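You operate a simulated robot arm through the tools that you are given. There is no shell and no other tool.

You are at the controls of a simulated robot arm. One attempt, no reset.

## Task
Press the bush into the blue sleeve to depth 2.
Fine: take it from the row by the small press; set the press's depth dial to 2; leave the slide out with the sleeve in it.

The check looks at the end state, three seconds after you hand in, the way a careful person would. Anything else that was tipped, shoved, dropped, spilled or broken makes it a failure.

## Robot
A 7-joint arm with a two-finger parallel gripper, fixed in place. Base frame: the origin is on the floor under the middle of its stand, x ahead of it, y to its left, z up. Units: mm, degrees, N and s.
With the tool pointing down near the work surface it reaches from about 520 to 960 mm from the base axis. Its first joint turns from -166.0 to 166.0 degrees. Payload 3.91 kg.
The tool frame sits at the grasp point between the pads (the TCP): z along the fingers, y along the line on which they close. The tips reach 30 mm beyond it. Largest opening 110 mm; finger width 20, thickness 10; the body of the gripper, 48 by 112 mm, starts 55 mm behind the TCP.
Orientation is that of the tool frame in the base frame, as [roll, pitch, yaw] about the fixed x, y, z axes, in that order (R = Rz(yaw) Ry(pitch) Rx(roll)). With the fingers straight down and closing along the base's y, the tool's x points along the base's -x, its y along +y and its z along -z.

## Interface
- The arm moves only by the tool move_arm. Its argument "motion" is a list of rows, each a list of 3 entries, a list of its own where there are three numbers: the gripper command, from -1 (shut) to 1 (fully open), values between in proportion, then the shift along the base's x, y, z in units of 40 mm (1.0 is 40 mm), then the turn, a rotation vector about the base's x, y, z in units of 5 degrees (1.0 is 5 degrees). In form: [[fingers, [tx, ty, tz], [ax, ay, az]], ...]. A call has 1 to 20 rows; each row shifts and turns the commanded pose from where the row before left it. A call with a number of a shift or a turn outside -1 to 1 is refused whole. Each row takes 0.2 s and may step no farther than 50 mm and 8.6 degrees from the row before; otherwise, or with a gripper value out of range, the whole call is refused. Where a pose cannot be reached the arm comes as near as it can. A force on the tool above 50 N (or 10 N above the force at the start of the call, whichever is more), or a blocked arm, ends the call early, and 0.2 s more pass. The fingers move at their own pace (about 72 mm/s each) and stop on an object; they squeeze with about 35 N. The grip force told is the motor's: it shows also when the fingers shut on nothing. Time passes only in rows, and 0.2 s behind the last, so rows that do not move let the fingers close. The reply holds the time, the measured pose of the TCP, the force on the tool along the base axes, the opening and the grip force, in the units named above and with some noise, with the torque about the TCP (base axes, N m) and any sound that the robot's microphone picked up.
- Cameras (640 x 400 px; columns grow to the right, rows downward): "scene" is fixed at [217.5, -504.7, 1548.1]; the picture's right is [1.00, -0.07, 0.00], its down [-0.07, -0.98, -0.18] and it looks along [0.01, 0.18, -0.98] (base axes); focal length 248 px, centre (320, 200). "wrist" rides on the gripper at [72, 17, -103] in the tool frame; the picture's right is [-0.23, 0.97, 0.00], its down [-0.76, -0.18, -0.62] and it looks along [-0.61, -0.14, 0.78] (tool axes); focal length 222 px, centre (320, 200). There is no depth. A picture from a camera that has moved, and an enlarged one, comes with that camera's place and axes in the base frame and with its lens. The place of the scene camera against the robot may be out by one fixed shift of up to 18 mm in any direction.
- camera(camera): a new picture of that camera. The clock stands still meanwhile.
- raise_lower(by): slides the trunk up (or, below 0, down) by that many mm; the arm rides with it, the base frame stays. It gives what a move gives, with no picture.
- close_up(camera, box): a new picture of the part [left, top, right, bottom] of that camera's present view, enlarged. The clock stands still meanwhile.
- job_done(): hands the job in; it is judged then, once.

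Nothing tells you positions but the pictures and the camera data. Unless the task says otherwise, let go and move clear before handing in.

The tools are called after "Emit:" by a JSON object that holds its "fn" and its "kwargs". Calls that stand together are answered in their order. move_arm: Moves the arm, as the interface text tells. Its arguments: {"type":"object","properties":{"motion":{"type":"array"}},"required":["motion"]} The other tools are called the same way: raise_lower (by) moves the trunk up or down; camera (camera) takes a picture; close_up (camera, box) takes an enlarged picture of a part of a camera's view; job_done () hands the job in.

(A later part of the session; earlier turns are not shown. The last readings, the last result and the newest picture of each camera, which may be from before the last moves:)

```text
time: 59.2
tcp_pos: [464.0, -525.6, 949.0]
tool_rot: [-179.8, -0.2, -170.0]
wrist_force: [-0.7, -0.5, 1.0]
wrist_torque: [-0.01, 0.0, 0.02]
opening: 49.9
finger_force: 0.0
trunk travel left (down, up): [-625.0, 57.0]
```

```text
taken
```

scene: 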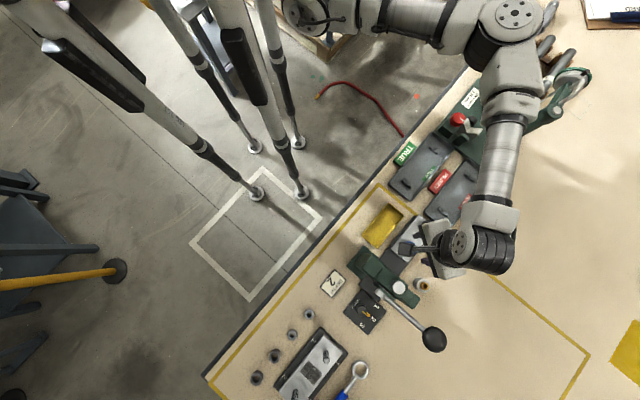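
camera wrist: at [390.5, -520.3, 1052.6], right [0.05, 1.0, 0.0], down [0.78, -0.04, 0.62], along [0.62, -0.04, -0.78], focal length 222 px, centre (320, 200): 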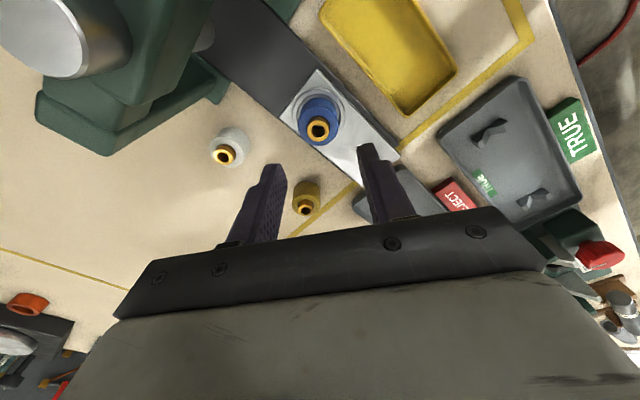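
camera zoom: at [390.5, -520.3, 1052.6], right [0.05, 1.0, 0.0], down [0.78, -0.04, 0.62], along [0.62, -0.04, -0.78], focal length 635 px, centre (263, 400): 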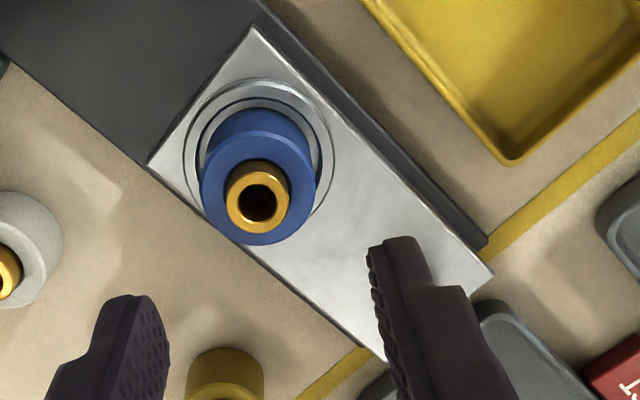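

The blue sleeve stands upright in the nest with its bush in place. Next I'll go to the outer side of the slide knob with fingers closed, in the natural wrist orientation, to push the slide in.

Emit:
{"fn": "move_arm", "kwargs": {"motion": [[-0.1, [0, 0, 0], [0, 0, -1]], [-0.3, [0.15, 0.15, 0], [0, 0, -1]], [-0.5, [0.2, 0.19, 0], [0, 0, -1]], [-0.8, [0.2, 0.19, 0], [0, 0, -1]], [-1, [0.2, 0.19, 0], [0, 0, -1]], [-1, [0.22, 0.2, 0], [0, 0, -1]], [-1, [0.22, 0.2, 0], [0, 0, -1]], [-1, [0.22, 0.2, 0], [0, 0, -1]], [-1, [0.22, 0.2, 0], [0, 0, -1]], [-1, [0.22, 0.2, 0], [0, 0, -1]], [-1, [0.2, 0.2, -0.3], [0, 0, -1]], [-1, [0, 0, -0.2], [0, 0, 0]]]}}

Emit:
{"fn": "camera", "kwargs": {"camera": "wrist"}}

Emit:
{"fn": "close_up", "kwargs": {"camera": "wrist", "box": [220, 60, 420, 200]}}

Emit:
{"fn": "camera", "kwargs": {"camera": "scene"}}

```text
time: 61.8
tcp_pos: [545.0, -451.0, 928.7]
tool_rot: [-179.8, -0.1, 134.9]
wrist_force: [0.0, -0.5, -0.1]
wrist_torque: [-0.01, 0.01, 0.0]
opening: 0.0
finger_force: 35.1
trunk travel left (down, up): [-625.0, 57.0]
```

```text
taken
camera wrist: at [507.7, -387.5, 1031.7], right [0.85, 0.53, 0.0], down [0.41, -0.66, 0.62], along [0.33, -0.53, -0.78], focal length 222 px, centre (320, 200)
```

wrist: 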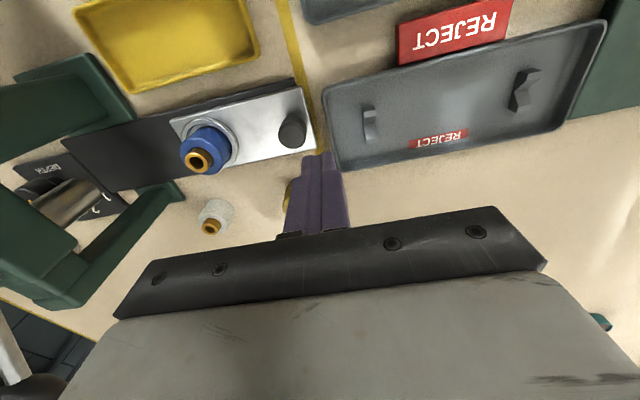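

```text
2.86 times, centred on (320, 130) of wrist
camera zoom: at [507.7, -387.5, 1031.7], right [0.85, 0.53, 0.0], down [0.41, -0.66, 0.62], along [0.33, -0.53, -0.78], focal length 635 px, centre (320, 400)
```

zoom: 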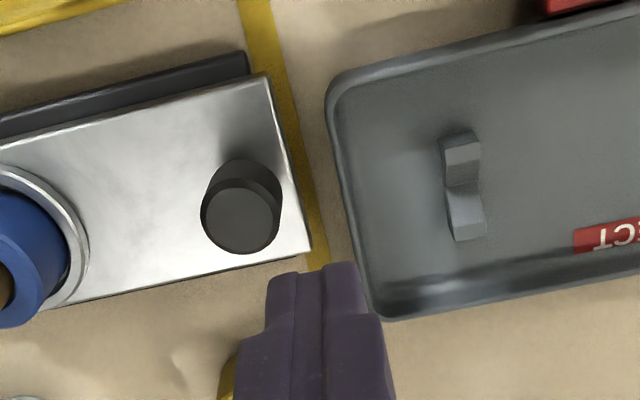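

```text
taken
```

scene: 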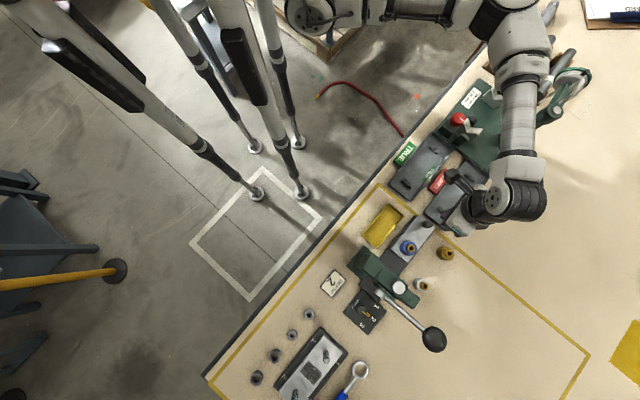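

The knob is at about (527.3, -463.7) with its top at about z 853, and the slide axis is at about 44.7°. The gap beyond the slide end is free. I'll descend just outside the knob with the tips staying above the tray wall height.

Emit:
{"fn": "move_arm", "kwargs": {"motion": [[-1, [-0.035, 0.105, -0.3], [0, 0, 0]], [-1, [0, 0, -0.4], [0, 0, 0]], [-1, [0, 0, -0.3], [0, 0, 0]], [-1, [0, 0, 0], [0, 0, 0]]]}}

Emit:
{"fn": "camera", "kwargs": {"camera": "wrist"}}

Emit:
{"fn": "close_up", "kwargs": {"camera": "wrist", "box": [220, 60, 420, 200]}}

```text
time: 62.8
tcp_pos: [542.9, -445.2, 887.1]
tool_rot: [-179.8, -0.1, 135.0]
wrist_force: [0.0, 0.1, 0.7]
wrist_torque: [0.01, -0.04, -0.01]
opening: 0.1
finger_force: 35.5
trunk travel left (down, up): [-625.0, 57.0]
```

```text
taken
camera wrist: at [505.3, -382.2, 990.4], right [0.85, 0.53, 0.0], down [0.42, -0.66, 0.62], along [0.33, -0.53, -0.78], focal length 222 px, centre (320, 200)
```

wrist: 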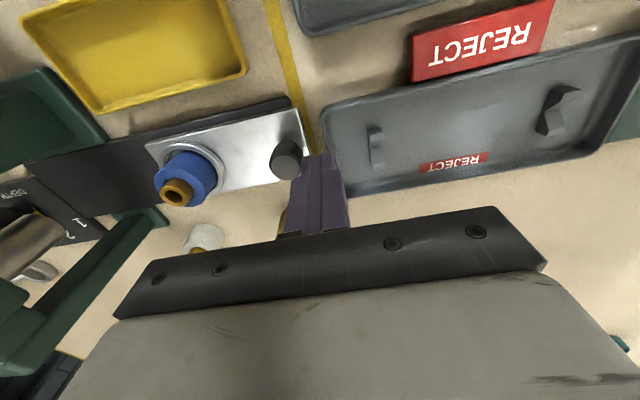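

```text
2.86 times, centred on (320, 130) of wrist
camera zoom: at [505.3, -382.2, 990.4], right [0.85, 0.53, 0.0], down [0.42, -0.66, 0.62], along [0.33, -0.53, -0.78], focal length 635 px, centre (320, 400)
```

zoom: 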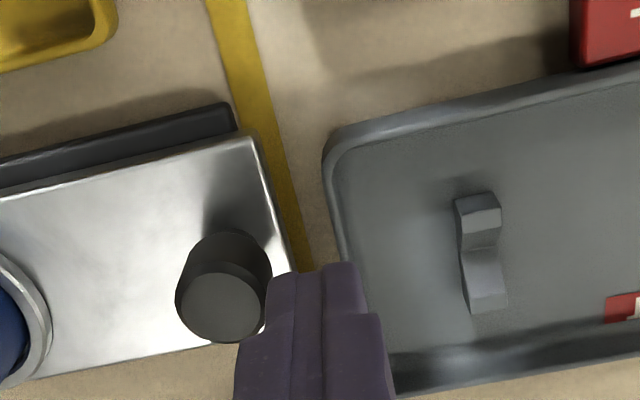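

Position is good, about 25 mm outside the knob centre and on its axis. I'll go down to pushing height.

Emit:
{"fn": "move_arm", "kwargs": {"motion": [[-1, [0.01, 0, -0.25], [0, 0, 0]], [-1, [0, 0, -0.25], [0, 0, 0]], [-1, [0, 0, -0.1], [0, 0, 0]], [-1, [0, 0, 0], [0, 0, 0]]]}}

Emit:
{"fn": "close_up", "kwargs": {"camera": "wrist", "box": [220, 60, 420, 200]}}

```text
time: 63.8
tcp_pos: [544.5, -444.6, 863.6]
tool_rot: [-179.8, -0.1, 135.1]
wrist_force: [0.3, 0.4, -1.0]
wrist_torque: [0.02, 0.0, -0.02]
opening: 0.2
finger_force: 35.1
trunk travel left (down, up): [-625.0, 57.0]
```

```text
2.86 times, centred on (320, 130) of wrist
camera zoom: at [506.9, -381.5, 967.4], right [0.85, 0.53, 0.0], down [0.42, -0.66, 0.62], along [0.33, -0.53, -0.78], focal length 635 px, centre (320, 400)
```

zoom: 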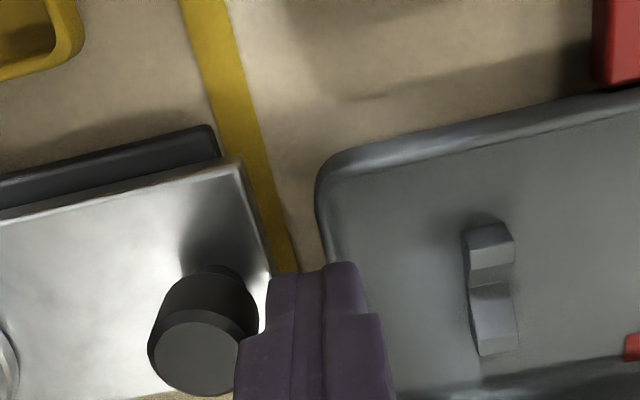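

The finger is right beside the knob with no contact force. I'll push the slide in gently along its axis and check halfway.

Emit:
{"fn": "move_arm", "kwargs": {"motion": [[-1, [-0.053, -0.053, 0], [0, 0, 0]], [-1, [-0.053, -0.053, 0], [0, 0, 0]], [-1, [-0.089, -0.088, 0], [0, 0, 0]], [-1, [-0.107, -0.1055, 0], [0, 0, 0]], [-1, [-0.107, -0.1055, 0], [0, 0, 0]], [-1, [-0.107, -0.1055, 0], [0, 0, 0]], [-1, [-0.107, -0.1055, 0], [0, 0, 0]], [-1, [-0.107, -0.1055, 0], [0, 0, 0]], [-1, [-0.107, -0.1055, 0], [0, 0, 0]], [-1, [-0.089, -0.088, 0], [0, 0, 0]]]}}

Emit:
{"fn": "camera", "kwargs": {"camera": "wrist"}}

Emit:
{"fn": "close_up", "kwargs": {"camera": "scene", "box": [340, 200, 500, 300]}}

```text
time: 66.0
tcp_pos: [508.7, -481.9, 863.4]
tool_rot: [-179.8, -0.2, 135.2]
wrist_force: [1.9, -0.4, 0.4]
wrist_torque: [0.01, 0.0, -0.02]
opening: 0.0
finger_force: 35.5
trunk travel left (down, up): [-625.0, 57.0]
```

```text
taken
camera wrist: at [469.9, -417.4, 966.9], right [0.85, 0.53, 0.0], down [0.42, -0.66, 0.62], along [0.33, -0.53, -0.78], focal length 222 px, centre (320, 200)
```

wrist: 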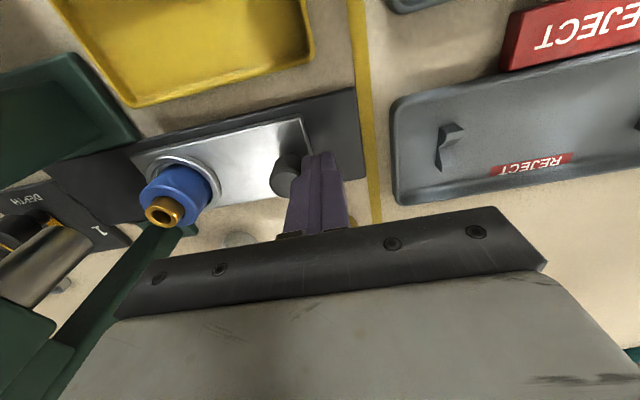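

```text
4.00 times, centred on (420, 250) of scene
camera zoom: at [217.5, -504.7, 1548.1], right [1.0, -0.07, 0.0], down [-0.07, -0.98, -0.18], along [0.01, 0.18, -0.98], focal length 991 px, centre (-80, 0)
```

zoom: 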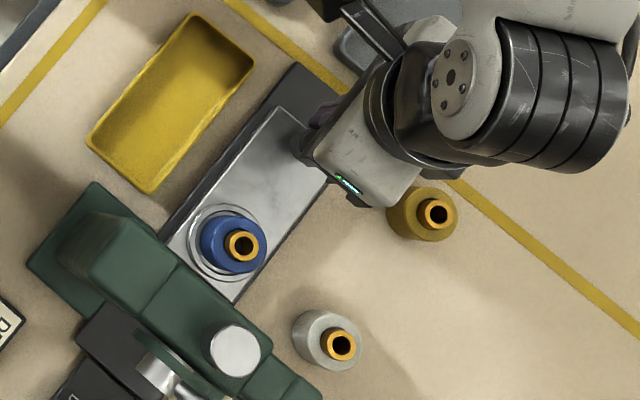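

The slide moves in smoothly with only about 2 N, and the sleeve is upright. I'll continue pushing.

Emit:
{"fn": "move_arm", "kwargs": {"motion": [[-1, [-0.071, -0.07, 0], [0, 0, 0]], [-1, [-0.107, -0.1055, 0], [0, 0, 0]], [-1, [-0.107, -0.1055, 0], [0, 0, 0]], [-1, [-0.107, -0.1055, 0], [0, 0, 0]], [-1, [-0.107, -0.1055, 0], [0, 0, 0]], [-1, [-0.107, -0.1055, 0], [0, 0, 0]], [-1, [-0.107, -0.1055, 0], [0, 0, 0]], [-1, [-0.071, -0.07, 0], [0, 0, 0]]]}}

Emit:
{"fn": "camera", "kwargs": {"camera": "wrist"}}

Emit:
{"fn": "close_up", "kwargs": {"camera": "scene", "box": [340, 200, 500, 300]}}

```text
time: 67.8
tcp_pos: [474.8, -511.4, 863.7]
tool_rot: [-179.8, -0.1, 135.0]
wrist_force: [0.1, 0.2, -0.3]
wrist_torque: [-0.03, 0.02, 0.0]
opening: 0.0
finger_force: 35.3
trunk travel left (down, up): [-625.0, 57.0]
```

```text
taken
camera wrist: at [437.3, -448.7, 967.1], right [0.85, 0.53, 0.0], down [0.42, -0.66, 0.62], along [0.33, -0.53, -0.78], focal length 222 px, centre (320, 200)
```

wrist: 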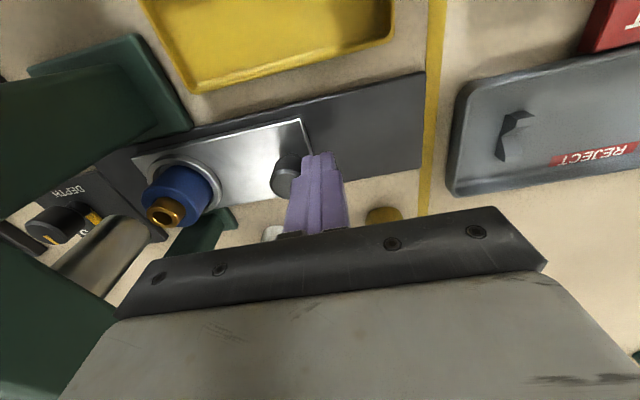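

```text
4.00 times, centred on (420, 250) of scene
camera zoom: at [217.5, -504.7, 1548.1], right [1.0, -0.07, 0.0], down [-0.07, -0.98, -0.18], along [0.01, 0.18, -0.98], focal length 991 px, centre (-80, 0)
```

zoom: 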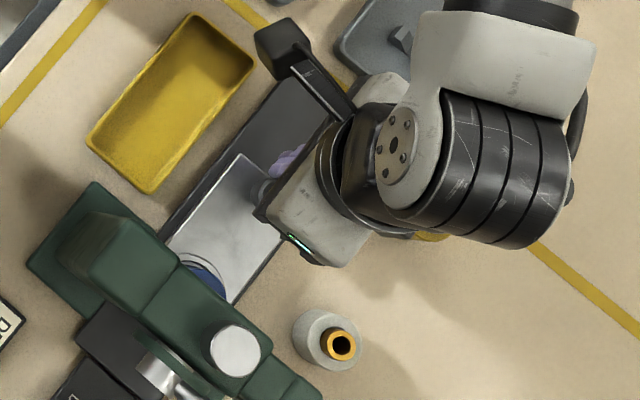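

About 92 mm in, roughly 14 mm remaining by my estimate. I'll continue with small steps until the stop.

Emit:
{"fn": "move_arm", "kwargs": {"motion": [[-1, [-0.071, -0.07, 0], [0, 0, 0]], [-1, [-0.071, -0.07, 0], [0, 0, 0]], [-1, [-0.071, -0.07, 0], [0, 0, 0]], [-1, [0, 0, 0], [0, 0, 0]]]}}

Emit:
{"fn": "camera", "kwargs": {"camera": "wrist"}}

```text
time: 68.8
tcp_pos: [466.8, -520.3, 863.1]
tool_rot: [-179.8, 0.0, 135.0]
wrist_force: [0.1, 0.2, -0.2]
wrist_torque: [0.03, 0.0, 0.02]
opening: 0.0
finger_force: 34.7
trunk travel left (down, up): [-625.0, 57.0]
```

```text
taken
camera wrist: at [428.8, -457.4, 966.2], right [0.85, 0.53, 0.0], down [0.42, -0.66, 0.62], along [0.33, -0.53, -0.78], focal length 222 px, centre (320, 200)
```

wrist: 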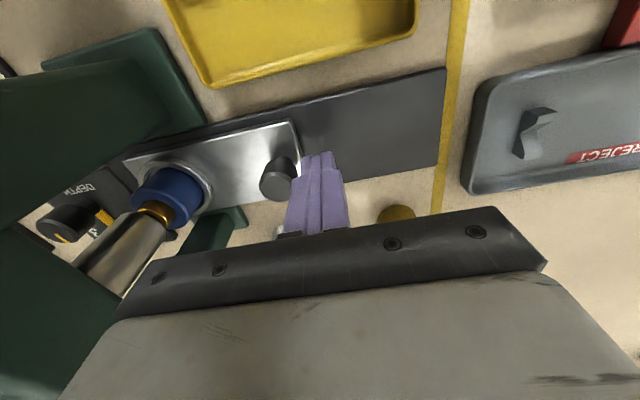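

A small gap has opened between finger and knob, so the slide seems to have snapped forward into its end position. I'll zoom to verify.

Emit:
{"fn": "close_up", "kwargs": {"camera": "wrist", "box": [60, 110, 360, 290]}}

Emit:
{"fn": "close_up", "kwargs": {"camera": "wrist", "box": [90, 150, 230, 260]}}

Emit:
{"fn": "close_up", "kwargs": {"camera": "scene", "box": [340, 200, 500, 300]}}

```text
2.13 times, centred on (210, 200) of wrist
camera zoom: at [428.8, -457.4, 966.2], right [0.85, 0.53, 0.0], down [0.42, -0.66, 0.62], along [0.33, -0.53, -0.78], focal length 474 px, centre (555, 200)
```

zoom: 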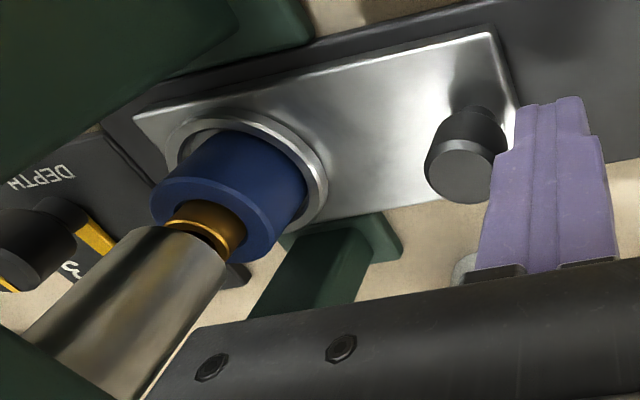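

```text
3.64 times, centred on (160, 205) of wrist
camera zoom: at [428.8, -457.4, 966.2], right [0.85, 0.53, 0.0], down [0.42, -0.66, 0.62], along [0.33, -0.53, -0.78], focal length 808 px, centre (902, 182)
```

zoom: 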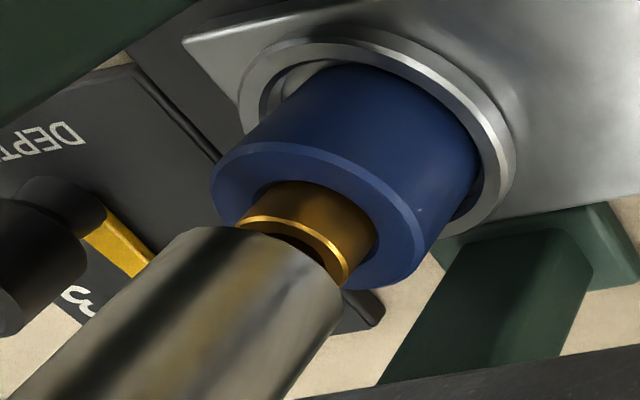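

```text
4.00 times, centred on (420, 250) of scene
camera zoom: at [217.5, -504.7, 1548.1], right [1.0, -0.07, 0.0], down [-0.07, -0.98, -0.18], along [0.01, 0.18, -0.98], focal length 991 px, centre (-80, 0)
```

zoom: 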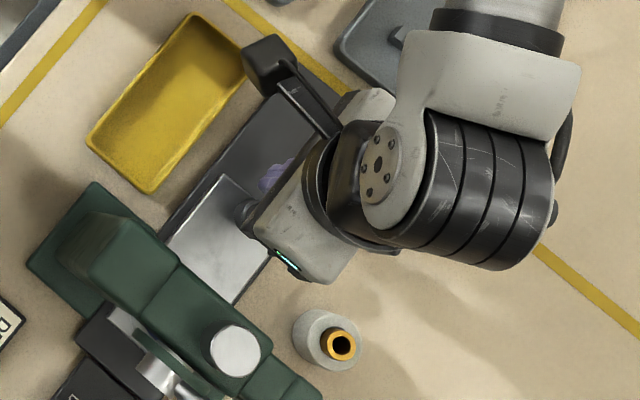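

The bush is nearly under the ram. I'll nudge a few more millimetres to feel whether the slide is at its end stop.

Emit:
{"fn": "move_arm", "kwargs": {"motion": [[-1, [-0.053, -0.053, 0], [0, 0, 0]], [-1, [-0.053, -0.053, 0], [0, 0, 0]], [-1, [0, 0, 0], [0, 0, 0]]]}}

Emit:
{"fn": "close_up", "kwargs": {"camera": "wrist", "box": [60, 110, 360, 290]}}

```text
time: 69.6
tcp_pos: [462.1, -525.6, 864.5]
tool_rot: [-179.8, -0.2, 135.2]
wrist_force: [-0.2, 0.2, 0.5]
wrist_torque: [0.02, -0.01, 0.01]
opening: 0.0
finger_force: 35.5
trunk travel left (down, up): [-625.0, 57.0]
```

```text
2.13 times, centred on (210, 200) of wrist
camera zoom: at [424.4, -461.5, 967.2], right [0.85, 0.53, 0.0], down [0.42, -0.66, 0.62], along [0.33, -0.53, -0.78], focal length 474 px, centre (555, 200)
```

zoom: 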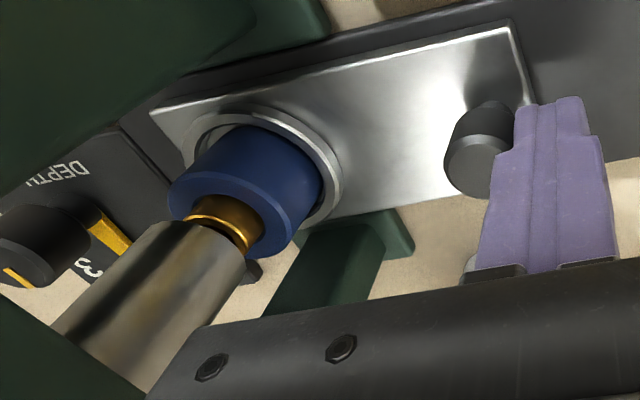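

The knob hasn't moved in this nudge, since it only closed the gap; the slide is about 110 mm in. One more gentle nudge will confirm the stop.

Emit:
{"fn": "move_arm", "kwargs": {"motion": [[-1, [-0.036, -0.035, 0], [0, 0, 0]], [-1, [-0.036, -0.035, 0], [0, 0, 0]], [-1, [-0.018, -0.018, 0], [0, 0, 0]], [-1, [0, 0, 0], [0, 0, 0]]]}}

Emit:
{"fn": "close_up", "kwargs": {"camera": "wrist", "box": [60, 110, 360, 290]}}

```text
time: 70.6
tcp_pos: [461.3, -527.5, 862.6]
tool_rot: [179.9, -0.3, 135.2]
wrist_force: [12.9, 23.8, 3.4]
wrist_torque: [0.47, -0.29, -0.03]
opening: 0.3
finger_force: 35.0
trunk travel left (down, up): [-625.0, 57.0]
```

```text
2.13 times, centred on (210, 200) of wrist
camera zoom: at [423.1, -463.5, 967.2], right [0.85, 0.53, 0.0], down [0.42, -0.66, 0.62], along [0.33, -0.53, -0.78], focal length 474 px, centre (555, 200)
```

zoom: 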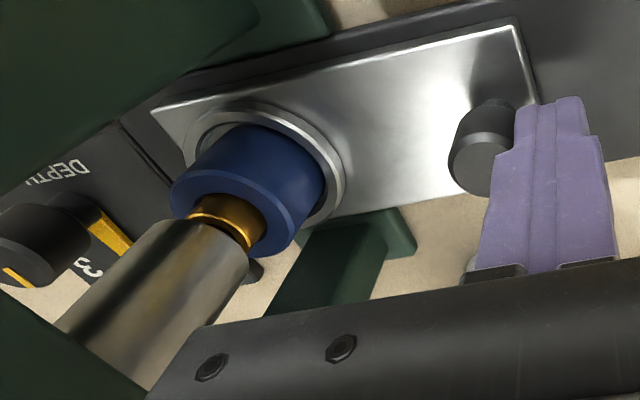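

The slide is hard against its stop (27 N on the knob). I'll back off, rise above the press, and approach the lever ball from the robot side.

Emit:
{"fn": "move_arm", "kwargs": {"motion": [[-1, [0.15, 0.15, 0], [0, 0, 0]], [-1, [0.15, 0.15, 0.2], [0, 0, 0]], [-1, [0, 0, 0.9], [0, 0, 0]], [-0.5, [0, 0, 0.9], [0, 0, 0]], [0, [0, 0, 0.9], [0, 0, 0]], [0.5, [0, 0, 0.9], [0, 0, 0]], [0.6, [0, 0, 0.3], [0, 0, 0]], [0.6, [-0.4, -0.4, 0], [0, 0, 0]], [0.6, [-0.4, -0.4, 0], [0, 0, 0]], [0.6, [-0.4, -0.4, 0], [0, 0, 0]], [0.6, [-0.4, -0.4, 0], [0, 0, 0]]]}}

Emit:
{"fn": "camera", "kwargs": {"camera": "wrist"}}

Emit:
{"fn": "camera", "kwargs": {"camera": "scene"}}

```text
time: 73.0
tcp_pos: [407.8, -579.8, 1026.7]
tool_rot: [-179.8, -0.2, 135.2]
wrist_force: [1.0, -0.2, 0.5]
wrist_torque: [-0.04, -0.03, -0.01]
opening: 88.0
finger_force: 0.0
trunk travel left (down, up): [-625.0, 57.0]
```

```text
taken
camera wrist: at [369.6, -516.7, 1130.4], right [0.85, 0.53, 0.0], down [0.42, -0.66, 0.62], along [0.33, -0.53, -0.78], focal length 222 px, centre (320, 200)
```

wrist: 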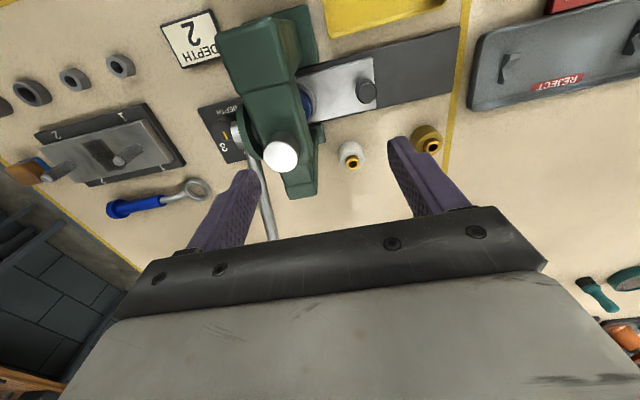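

```text
taken
```

scene: 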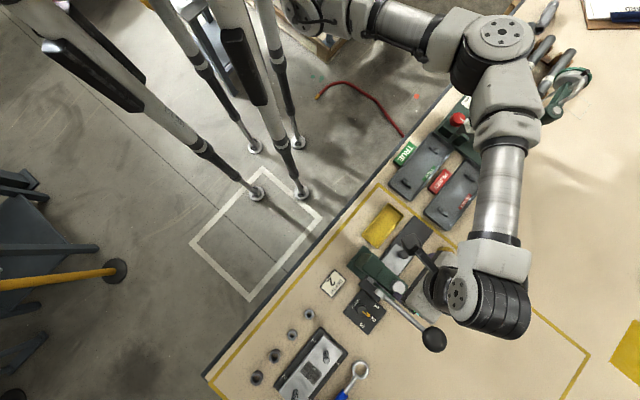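

I'm above the press, and the ram cap top is at about z 976. I'll move across to the lever's plane and slightly toward the ball, then look.

Emit:
{"fn": "move_arm", "kwargs": {"motion": [[0.6, [-0.55, -0.545, 0], [0, 0, 0]], [0.6, [-0.55, -0.545, 0], [0, 0, 0]], [0.6, [0.35, -0.355, 0], [0, 0, 0]], [0.6, [0.35, -0.355, 0], [0, 0, 0]], [0.6, [0, 0, 0], [0, 0, 0]]]}}

Emit:
{"fn": "camera", "kwargs": {"camera": "wrist"}}

Emit:
{"fn": "camera", "kwargs": {"camera": "scene"}}

```text
time: 74.2
tcp_pos: [393.1, -653.5, 1027.5]
tool_rot: [-179.8, -0.2, 134.9]
wrist_force: [0.3, -0.1, 0.5]
wrist_torque: [0.01, 0.0, -0.01]
opening: 88.2
finger_force: 0.0
trunk travel left (down, up): [-625.0, 57.0]
```

```text
taken
camera wrist: at [355.8, -589.5, 1131.2], right [0.85, 0.53, 0.0], down [0.42, -0.66, 0.62], along [0.33, -0.53, -0.78], focal length 222 px, centre (320, 200)
```

wrist: 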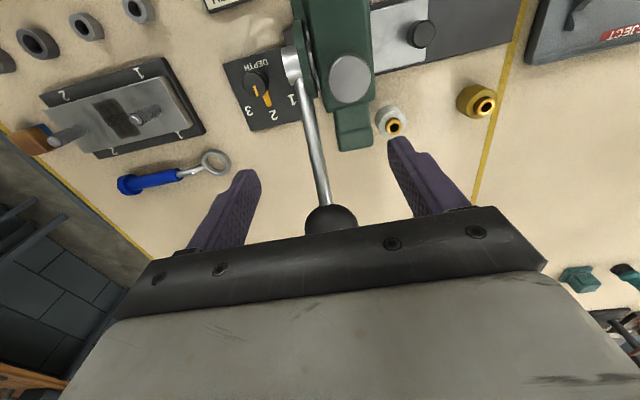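

```text
taken
```

scene: 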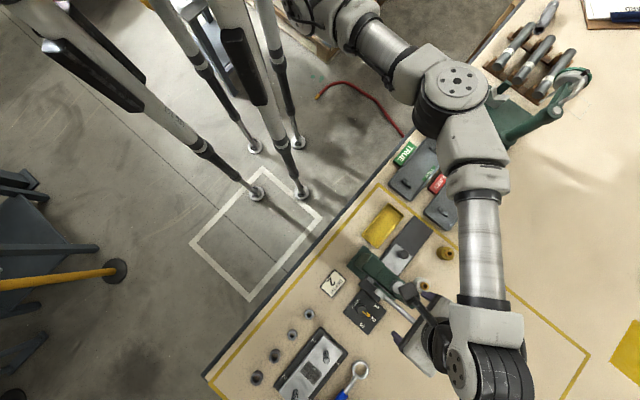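

The ball is visible between the fingers, consistent with about (436, -699, 1000). I'll move over so the fingers straddle it, then lower to its centre.

Emit:
{"fn": "move_arm", "kwargs": {"motion": [[0.6, [0.352, -0.379, 0], [0, 0, 0]], [0.6, [0.352, -0.379, 0], [0, 0, 0]], [0.6, [0.352, -0.379, 0], [0, 0, 0]], [0.6, [0, 0, 0], [0, 0, 0]]]}}

Emit:
{"fn": "camera", "kwargs": {"camera": "wrist"}}

Emit:
{"fn": "camera", "kwargs": {"camera": "scene"}}

```text
time: 75.2
tcp_pos: [425.1, -686.1, 1029.3]
tool_rot: [-179.9, -0.1, 135.0]
wrist_force: [-0.1, 0.6, -0.5]
wrist_torque: [0.0, 0.03, 0.01]
opening: 88.0
finger_force: 0.0
out of reach, approached as far as the arm can: row 3
trunk travel left (down, up): [-625.0, 57.0]
```

```text
taken
camera wrist: at [387.6, -623.1, 1132.3], right [0.85, 0.53, 0.0], down [0.41, -0.66, 0.62], along [0.33, -0.53, -0.78], focal length 222 px, centre (320, 200)
```

wrist: 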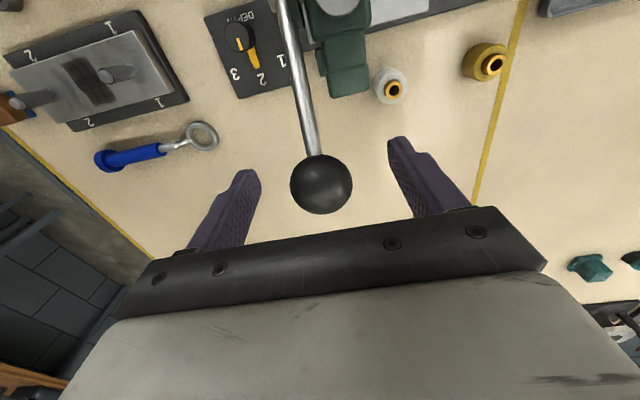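

```text
taken
```

scene: 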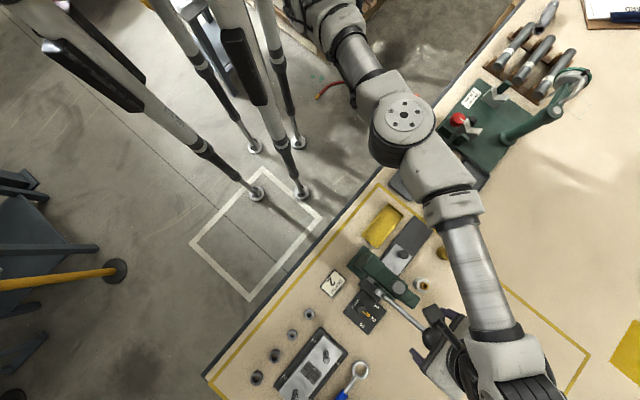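

The ball is clear at about (437.5, -701.5, 998), but I'm about 19 mm short at this height (a reach limit). Reach improves lower down, so I'll lower first and then go out.

Emit:
{"fn": "move_arm", "kwargs": {"motion": [[0.6, [0, 0, -0.35], [0, 0, 0]], [0.6, [0, 0, -0.35], [0, 0, 0]], [0.6, [0.1, -0.12, 0], [0, 0, 0]], [0.6, [0.1, -0.12, 0], [0, 0, 0]], [0.6, [0.08, -0.12, 0], [0, 0, 0]], [0.6, [0, 0, 0], [0, 0, 0]]]}}

Emit:
{"fn": "camera", "kwargs": {"camera": "wrist"}}

```text
time: 76.6
tcp_pos: [430.3, -690.8, 1000.5]
tool_rot: [-179.9, 0.0, 135.0]
wrist_force: [0.3, -1.1, -0.3]
wrist_torque: [-0.01, 0.0, 0.02]
opening: 87.9
finger_force: 0.0
out of reach, approached as far as the arm can: row 4, 5
trunk travel left (down, up): [-625.0, 57.0]
```

```text
taken
camera wrist: at [393.8, -627.3, 1103.3], right [0.85, 0.53, 0.0], down [0.42, -0.66, 0.62], along [0.33, -0.53, -0.78], focal length 222 px, centre (320, 200)
```

wrist: 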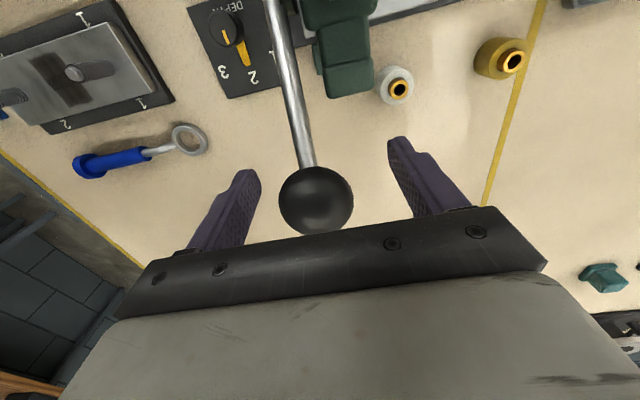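

I can reach the ball's inner side but not comfortably grip its centre. Instead I'll press down on top of the ball with closed fingertips, leaning the tool about 10° toward the robot for reach. First I'll rise off the ball and close above it.

Emit:
{"fn": "move_arm", "kwargs": {"motion": [[0.6, [-0.15, 0.15, 0.5], [0, 0, 0]], [0.6, [-0.25, 0.25, 0.6], [0, 0, 0]], [0.6, [-0.25, 0.25, 0.65], [0, 0, 0]], [0.2, [0, 0, 0], [-0.711, -0.703, 0]], [-0.3, [0, 0, 0], [-0.711, -0.703, 0]], [-1, [0, 0, 0], [0, 0, 0]], [-1, [0, 0, 0], [0, 0, 0]], [-1, [0, 0, 0], [0, 0, 0]]]}}

Emit:
{"fn": "camera", "kwargs": {"camera": "wrist"}}

Emit:
{"fn": "camera", "kwargs": {"camera": "scene"}}

```text
time: 78.4
tcp_pos: [405.7, -664.8, 1070.1]
tool_rot: [-179.7, 9.8, 135.0]
wrist_force: [0.5, -0.1, -0.6]
wrist_torque: [-0.02, 0.01, 0.03]
opening: 0.0
finger_force: 34.7
trunk travel left (down, up): [-625.0, 57.0]
```

```text
taken
camera wrist: at [356.0, -589.8, 1159.0], right [0.85, 0.53, 0.03], down [0.33, -0.58, 0.75], along [0.42, -0.62, -0.67], focal length 222 px, centre (320, 200)
```

wrist: 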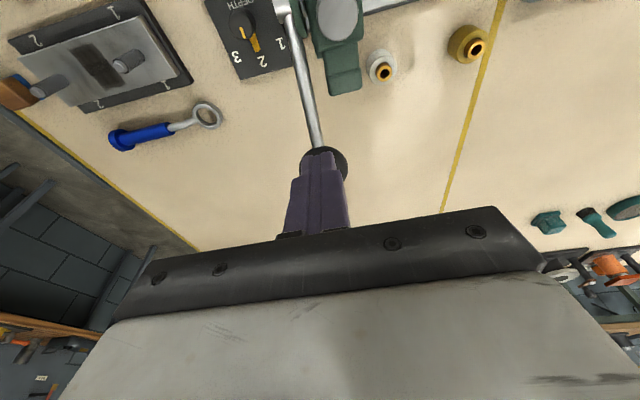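

```text
taken
```

scene: 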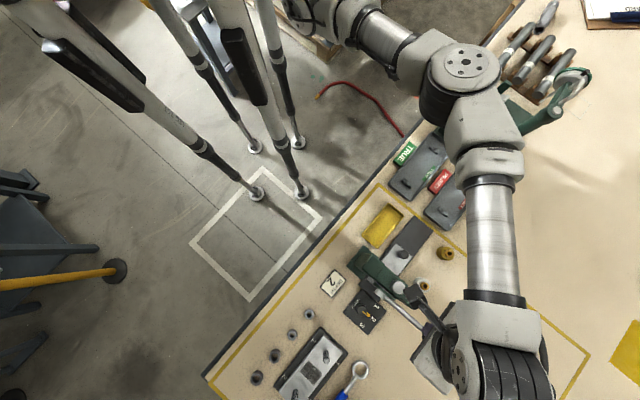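

Fingers are closed above the rod with the tool leaning back 10°. I'll move out over the ball top now.

Emit:
{"fn": "move_arm", "kwargs": {"motion": [[-1, [0.2, -0.24, -0.05], [0, 0, 0]], [-1, [0.2, -0.24, -0.1], [0, 0, 0]], [-1, [0.2, -0.24, -0.1], [0, 0, 0]], [-1, [0, 0, 0], [0, 0, 0]]]}}

Emit:
{"fn": "camera", "kwargs": {"camera": "wrist"}}

Emit:
{"fn": "close_up", "kwargs": {"camera": "scene", "box": [370, 270, 498, 350]}}

```text
time: 79.4
tcp_pos: [429.1, -694.4, 1061.8]
tool_rot: [-179.8, 9.9, 134.9]
wrist_force: [0.5, -1.2, 0.4]
wrist_torque: [0.0, 0.01, -0.03]
opening: 0.0
finger_force: 35.7
trunk travel left (down, up): [-625.0, 57.0]
```

```text
taken
camera wrist: at [378.9, -618.7, 1150.2], right [0.85, 0.53, 0.04], down [0.33, -0.58, 0.75], along [0.42, -0.62, -0.67], focal length 222 px, centre (320, 200)
```

wrist: 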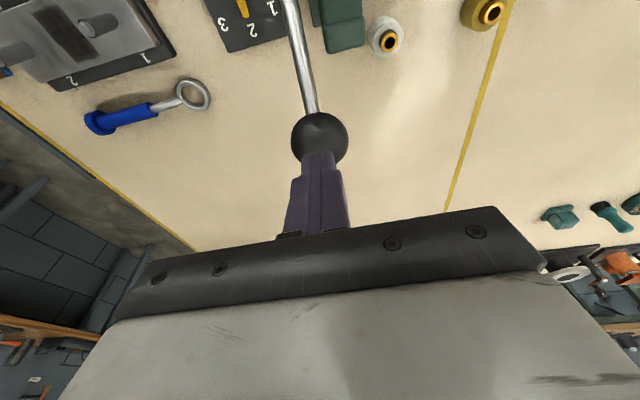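

```text
5.00 times, centred on (434, 310) of scene
camera zoom: at [217.5, -504.7, 1548.1], right [1.0, -0.07, 0.0], down [-0.07, -0.98, -0.18], along [0.01, 0.18, -0.98], focal length 1239 px, centre (-250, -350)
```

zoom: 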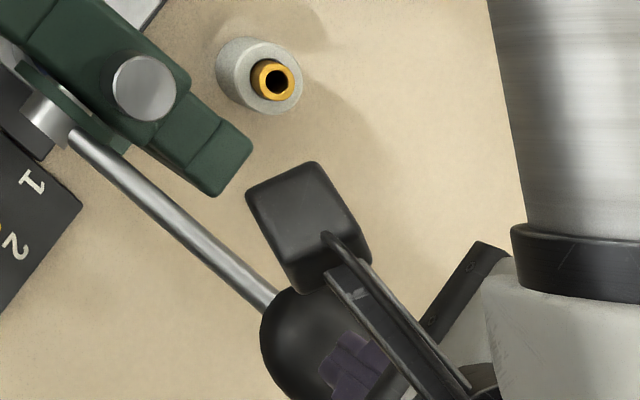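

The tip is over the ball top with about 11 mm to go. I'll lower to contact and start following the lever's arc, watching force.

Emit:
{"fn": "move_arm", "kwargs": {"motion": [[-1, [0.01, -0.01, -0.15], [0, 0, 0]], [-1, [0, 0, -0.12], [0, 0, 0]], [-1, [0.0685, -0.0693, -0.22], [0, 0, 0]], [-1, [0.058, -0.0587, -0.2225], [0, 0, 0]], [-1, [0, 0, 0], [0, 0, 0]]]}}

Emit:
{"fn": "camera", "kwargs": {"camera": "wrist"}}

Emit:
{"fn": "close_up", "kwargs": {"camera": "scene", "box": [370, 270, 498, 350]}}

```text
time: 80.6
tcp_pos: [435.2, -698.9, 1030.8]
tool_rot: [-179.7, 10.0, 134.9]
wrist_force: [0.6, 0.3, 1.1]
wrist_torque: [0.01, -0.02, -0.02]
opening: 0.0
finger_force: 35.1
trunk travel left (down, up): [-625.0, 57.0]
```

```text
taken
camera wrist: at [384.5, -623.3, 1120.2], right [0.85, 0.53, 0.04], down [0.33, -0.58, 0.74], along [0.42, -0.62, -0.67], focal length 222 px, centre (320, 200)
```

wrist: 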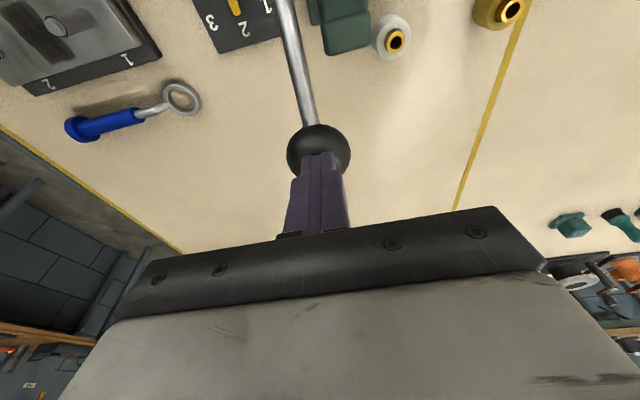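

```text
5.00 times, centred on (434, 310) of scene
camera zoom: at [217.5, -504.7, 1548.1], right [1.0, -0.07, 0.0], down [-0.07, -0.98, -0.18], along [0.01, 0.18, -0.98], focal length 1239 px, centre (-250, -350)
```

zoom: 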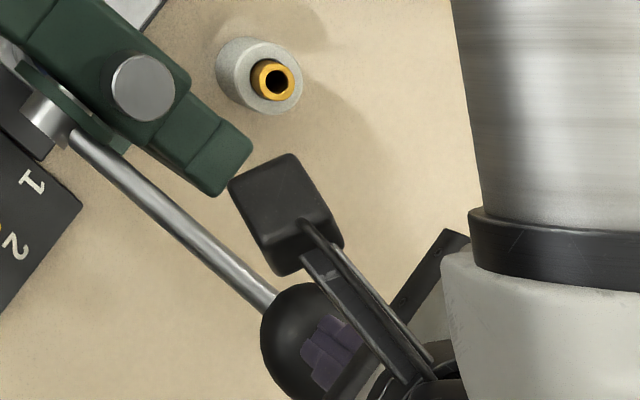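

Force is still near zero although the tip should be at the ball's surface by now. I'll look closely before going further.

Emit:
{"fn": "close_up", "kwargs": {"camera": "wrist", "box": [250, 60, 390, 200]}}

Emit:
{"fn": "close_up", "kwargs": {"camera": "scene", "box": [360, 280, 456, 350]}}

Emit:
{"fn": "close_up", "kwargs": {"camera": "wrist", "box": [180, 0, 420, 150]}}

```text
2.86 times, centred on (320, 130) of wrist
camera zoom: at [384.5, -623.3, 1120.2], right [0.85, 0.53, 0.04], down [0.33, -0.58, 0.74], along [0.42, -0.62, -0.67], focal length 635 px, centre (320, 400)
```

zoom: 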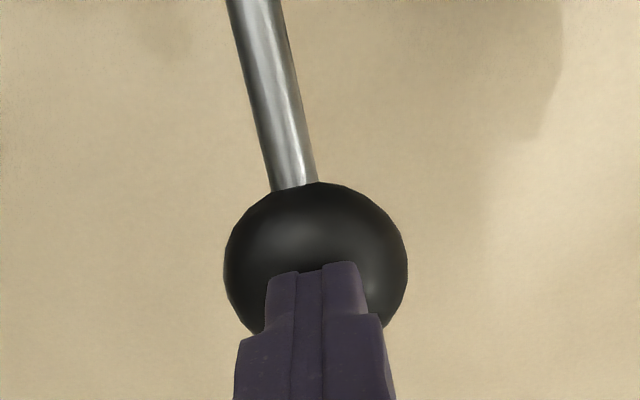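

```text
5.71 times, centred on (408, 315) of scene
camera zoom: at [217.5, -504.7, 1548.1], right [1.0, -0.07, 0.0], down [-0.07, -0.98, -0.18], along [0.01, 0.18, -0.98], focal length 1416 px, centre (-183, -457)
```

zoom: 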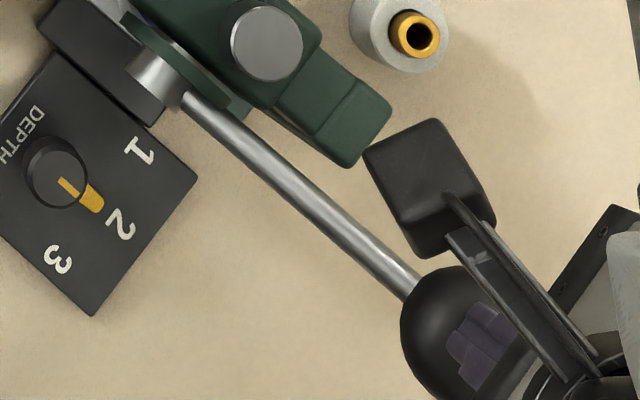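

```text
2.67 times, centred on (300, 75) of wrist
camera zoom: at [384.5, -623.3, 1120.2], right [0.85, 0.53, 0.04], down [0.33, -0.58, 0.74], along [0.42, -0.62, -0.67], focal length 592 px, centre (373, 533)
```

zoom: 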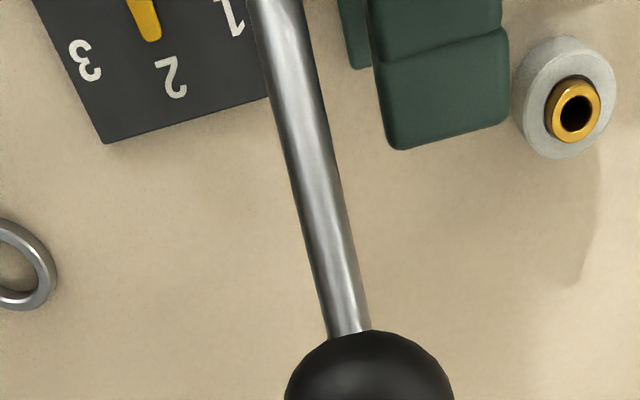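

The tip is resting on the ball and the lever is already moving down freely with almost no force, which fits the ball position. I'll continue along the arc, in steps.

Emit:
{"fn": "move_arm", "kwargs": {"motion": [[-1, [0.0457, -0.0462, -0.23], [0, 0, 0]], [-1, [0.0352, -0.0356, -0.2325], [0, 0, 0]], [-1, [0, 0, 0], [0, 0, 0]]]}}

Emit:
{"fn": "close_up", "kwargs": {"camera": "scene", "box": [360, 250, 472, 320]}}

Emit:
{"fn": "close_up", "kwargs": {"camera": "wrist", "box": [200, 0, 424, 200]}}

```text
time: 81.4
tcp_pos: [438.3, -702.6, 1012.1]
tool_rot: [-179.7, 9.8, 135.0]
wrist_force: [0.0, -0.9, 1.1]
wrist_torque: [-0.05, -0.01, 0.03]
opening: 0.1
finger_force: 35.2
trunk travel left (down, up): [-625.0, 57.0]
```

```text
5.71 times, centred on (416, 285) of scene
camera zoom: at [217.5, -504.7, 1548.1], right [1.0, -0.07, 0.0], down [-0.07, -0.98, -0.18], along [0.01, 0.18, -0.98], focal length 1416 px, centre (-229, -286)
```

zoom: 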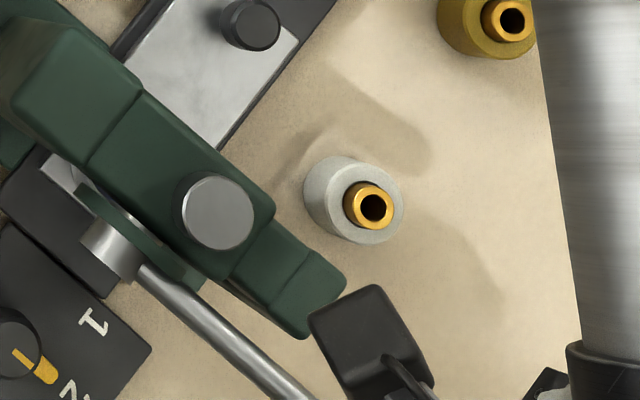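

```text
2.00 times, centred on (312, 100) of wrist
camera zoom: at [388.4, -626.1, 1101.4], right [0.85, 0.53, 0.03], down [0.33, -0.58, 0.75], along [0.41, -0.62, -0.67], focal length 444 px, centre (336, 400)
```

zoom: 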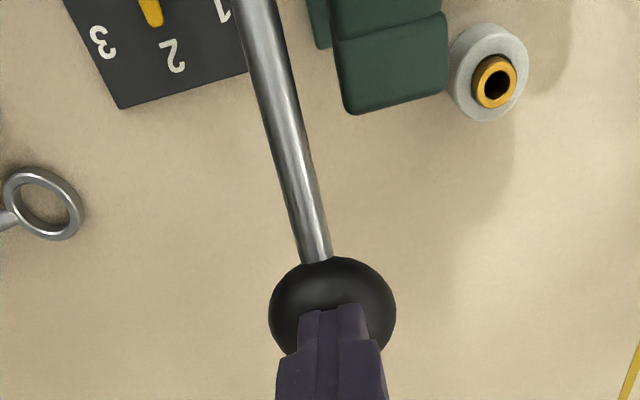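

Still free-moving and tracking the arc. Continuing down.

Emit:
{"fn": "move_arm", "kwargs": {"motion": [[-1, [0.0246, -0.0249, -0.2375], [0, 0, 0]], [-1, [0.0105, -0.0107, -0.2375], [0, 0, 0]], [-1, [0, 0, -0.12], [0, 0, 0]], [-1, [0, 0, 0], [0, 0, 0]]]}}

Emit:
{"fn": "close_up", "kwargs": {"camera": "wrist", "box": [200, 0, 424, 200]}}

```text
time: 82.4
tcp_pos: [440.2, -702.7, 988.7]
tool_rot: [-179.8, 9.8, 135.0]
wrist_force: [1.9, -0.4, 2.5]
wrist_torque: [-0.04, -0.06, 0.01]
opening: 0.0
finger_force: 34.6
trunk travel left (down, up): [-625.0, 57.0]
```

```text
2.00 times, centred on (312, 100) of wrist
camera zoom: at [390.9, -627.4, 1077.0], right [0.85, 0.53, 0.04], down [0.33, -0.58, 0.74], along [0.42, -0.62, -0.67], focal length 444 px, centre (336, 400)
```

zoom: 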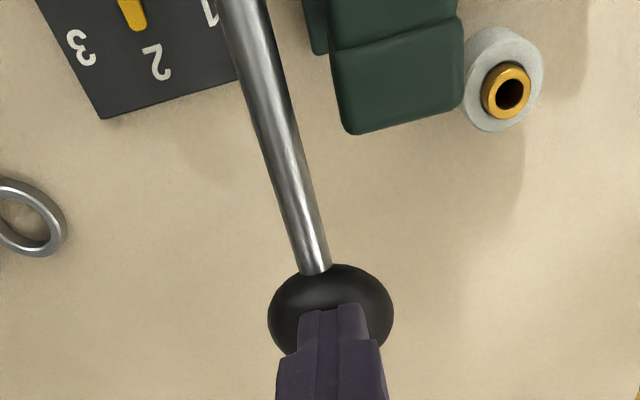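

Emit:
{"fn": "move_arm", "kwargs": {"motion": [[-1, [0, 0, -0.18], [0, 0, 0]], [-1, [0, 0, -0.18], [0, 0, 0]], [-1, [0, 0, 0], [0, 0, 0]]]}}

Emit:
{"fn": "close_up", "kwargs": {"camera": "wrist", "box": [200, 0, 424, 200]}}

```text
time: 83.2
tcp_pos: [439.1, -702.8, 975.5]
tool_rot: [-179.8, 9.9, 135.0]
wrist_force: [3.6, -1.8, 8.0]
wrist_torque: [-0.09, -0.15, 0.02]
opening: 0.0
finger_force: 35.1
trunk travel left (down, up): [-625.0, 57.0]
```

```text
2.00 times, centred on (312, 100) of wrist
camera zoom: at [390.4, -627.2, 1064.0], right [0.85, 0.53, 0.04], down [0.33, -0.58, 0.75], along [0.42, -0.62, -0.67], focal length 444 px, centre (336, 400)
```

zoom: 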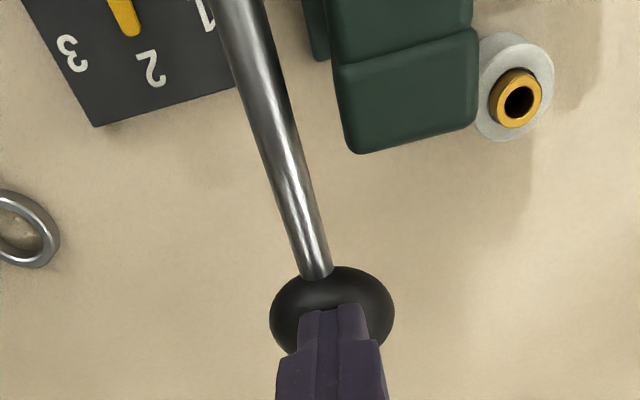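

Force is now about 8 N, so pressing has begun. I'll continue in small steps along the arc.

Emit:
{"fn": "move_arm", "kwargs": {"motion": [[-1, [-0.01, 0.01, -0.12], [0, 0, 0]], [-1, [-0.014, 0.014, -0.12], [0, 0, 0]], [-1, [0, 0, 0], [0, 0, 0]]]}}

Emit:
{"fn": "close_up", "kwargs": {"camera": "scene", "box": [360, 250, 472, 320]}}

```text
time: 84.0
tcp_pos: [439.6, -701.7, 971.0]
tool_rot: [-179.6, 10.4, 135.3]
wrist_force: [8.3, -8.9, 34.2]
wrist_torque: [-0.47, -0.31, 0.12]
opening: 0.0
finger_force: 34.7
trunk travel left (down, up): [-625.0, 57.0]
```

```text
5.71 times, centred on (416, 285) of scene
camera zoom: at [217.5, -504.7, 1548.1], right [1.0, -0.07, 0.0], down [-0.07, -0.98, -0.18], along [0.01, 0.18, -0.98], focal length 1416 px, centre (-229, -286)
```

zoom: 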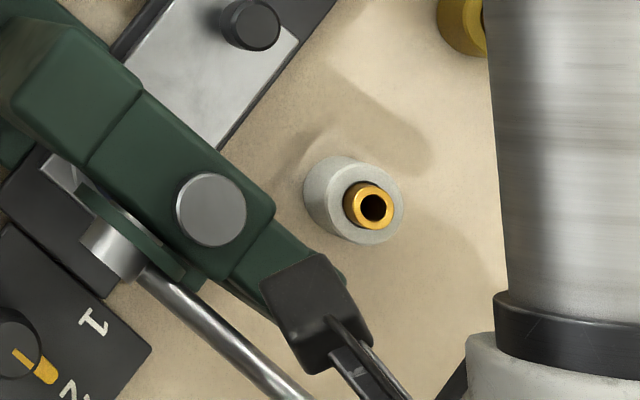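

Force has risen to about 34 N with the ram down roughly 9 mm more. I'll press a little further to see whether it yields or is at the stop.

Emit:
{"fn": "move_arm", "kwargs": {"motion": [[-1, [-0.005, 0.005, -0.05], [0, 0, 0]], [-1, [-0.005, 0.005, -0.05], [0, 0, 0]], [-1, [0, 0, 0], [0, 0, 0]], [-1, [0, 0, 0], [0, 0, 0]]]}}

Emit:
{"fn": "close_up", "kwargs": {"camera": "scene", "box": [360, 250, 472, 320]}}

Emit:
{"fn": "camera", "kwargs": {"camera": "wrist"}}

```text
time: 84.8
tcp_pos: [438.9, -700.5, 973.3]
tool_rot: [-179.5, 10.6, 135.1]
wrist_force: [-3.9, 14.2, 21.7]
wrist_torque: [0.33, 0.11, 0.02]
opening: 0.0
finger_force: 35.3
trunk travel left (down, up): [-625.0, 57.0]
stopped in row 4: the force on the tool passed its limit at 50 N (the readings are from after the stop); the commanded pose is now the measured one
```

```text
5.71 times, centred on (416, 285) of scene
camera zoom: at [217.5, -504.7, 1548.1], right [1.0, -0.07, 0.0], down [-0.07, -0.98, -0.18], along [0.01, 0.18, -0.98], focal length 1416 px, centre (-229, -286)
```

zoom: 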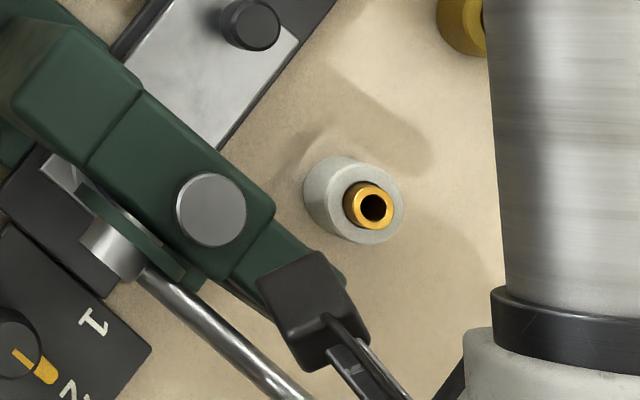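

```text
taken
camera wrist: at [388.1, -624.8, 1059.9], right [0.85, 0.53, 0.03], down [0.33, -0.57, 0.75], along [0.42, -0.63, -0.66], focal length 222 px, centre (320, 200)
```

wrist: 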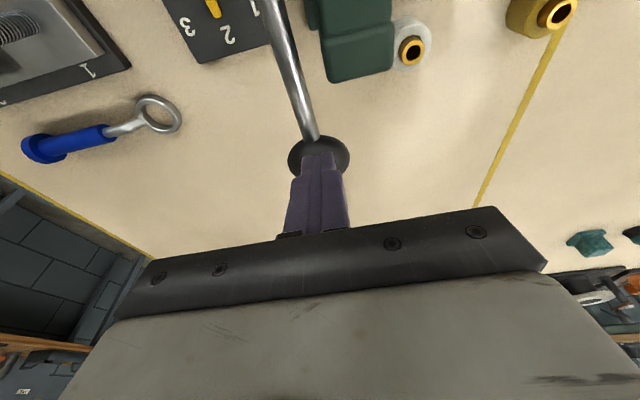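

The force limit stopped the push at 50 N. I need to know if that's the depth stop or the press fit resisting, so I'll ease off upward and see whether the lever stays.

Emit:
{"fn": "move_arm", "kwargs": {"motion": [[-1, [0, 0, 0.1], [0, 0, 0]], [-1, [0, 0, 0.2], [0, 0, 0]], [-1, [0, 0, 0.3], [0, 0, 0]], [-1, [0, 0, 0], [0, 0, 0]]]}}

Emit:
{"fn": "close_up", "kwargs": {"camera": "wrist", "box": [200, 0, 424, 200]}}

Emit:
{"fn": "close_up", "kwargs": {"camera": "scene", "box": [360, 250, 472, 320]}}

```text
time: 85.8
tcp_pos: [439.9, -704.4, 991.8]
tool_rot: [-179.5, 10.6, 135.2]
wrist_force: [-0.6, 0.0, 2.0]
wrist_torque: [-0.04, 0.08, -0.02]
opening: 0.1
finger_force: 34.8
trunk travel left (down, up): [-625.0, 57.0]
```

```text
2.00 times, centred on (312, 100) of wrist
camera zoom: at [390.0, -627.3, 1079.5], right [0.85, 0.53, 0.03], down [0.33, -0.57, 0.75], along [0.42, -0.63, -0.66], focal length 444 px, centre (336, 400)
```

zoom: 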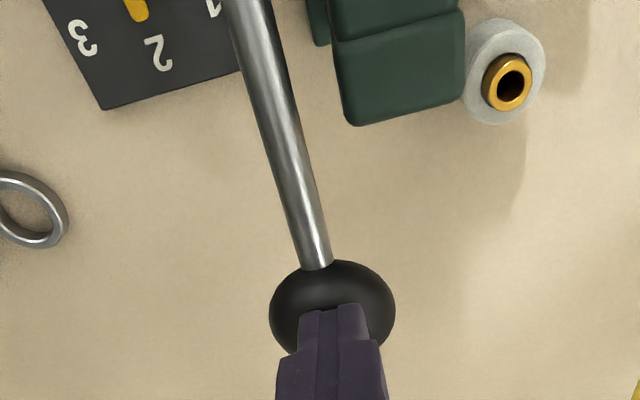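

```text
5.71 times, centred on (416, 285) of scene
camera zoom: at [217.5, -504.7, 1548.1], right [1.0, -0.07, 0.0], down [-0.07, -0.98, -0.18], along [0.01, 0.18, -0.98], focal length 1416 px, centre (-229, -286)
```

zoom: 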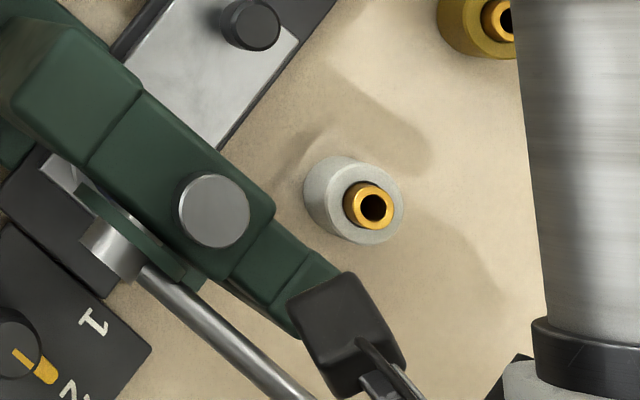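

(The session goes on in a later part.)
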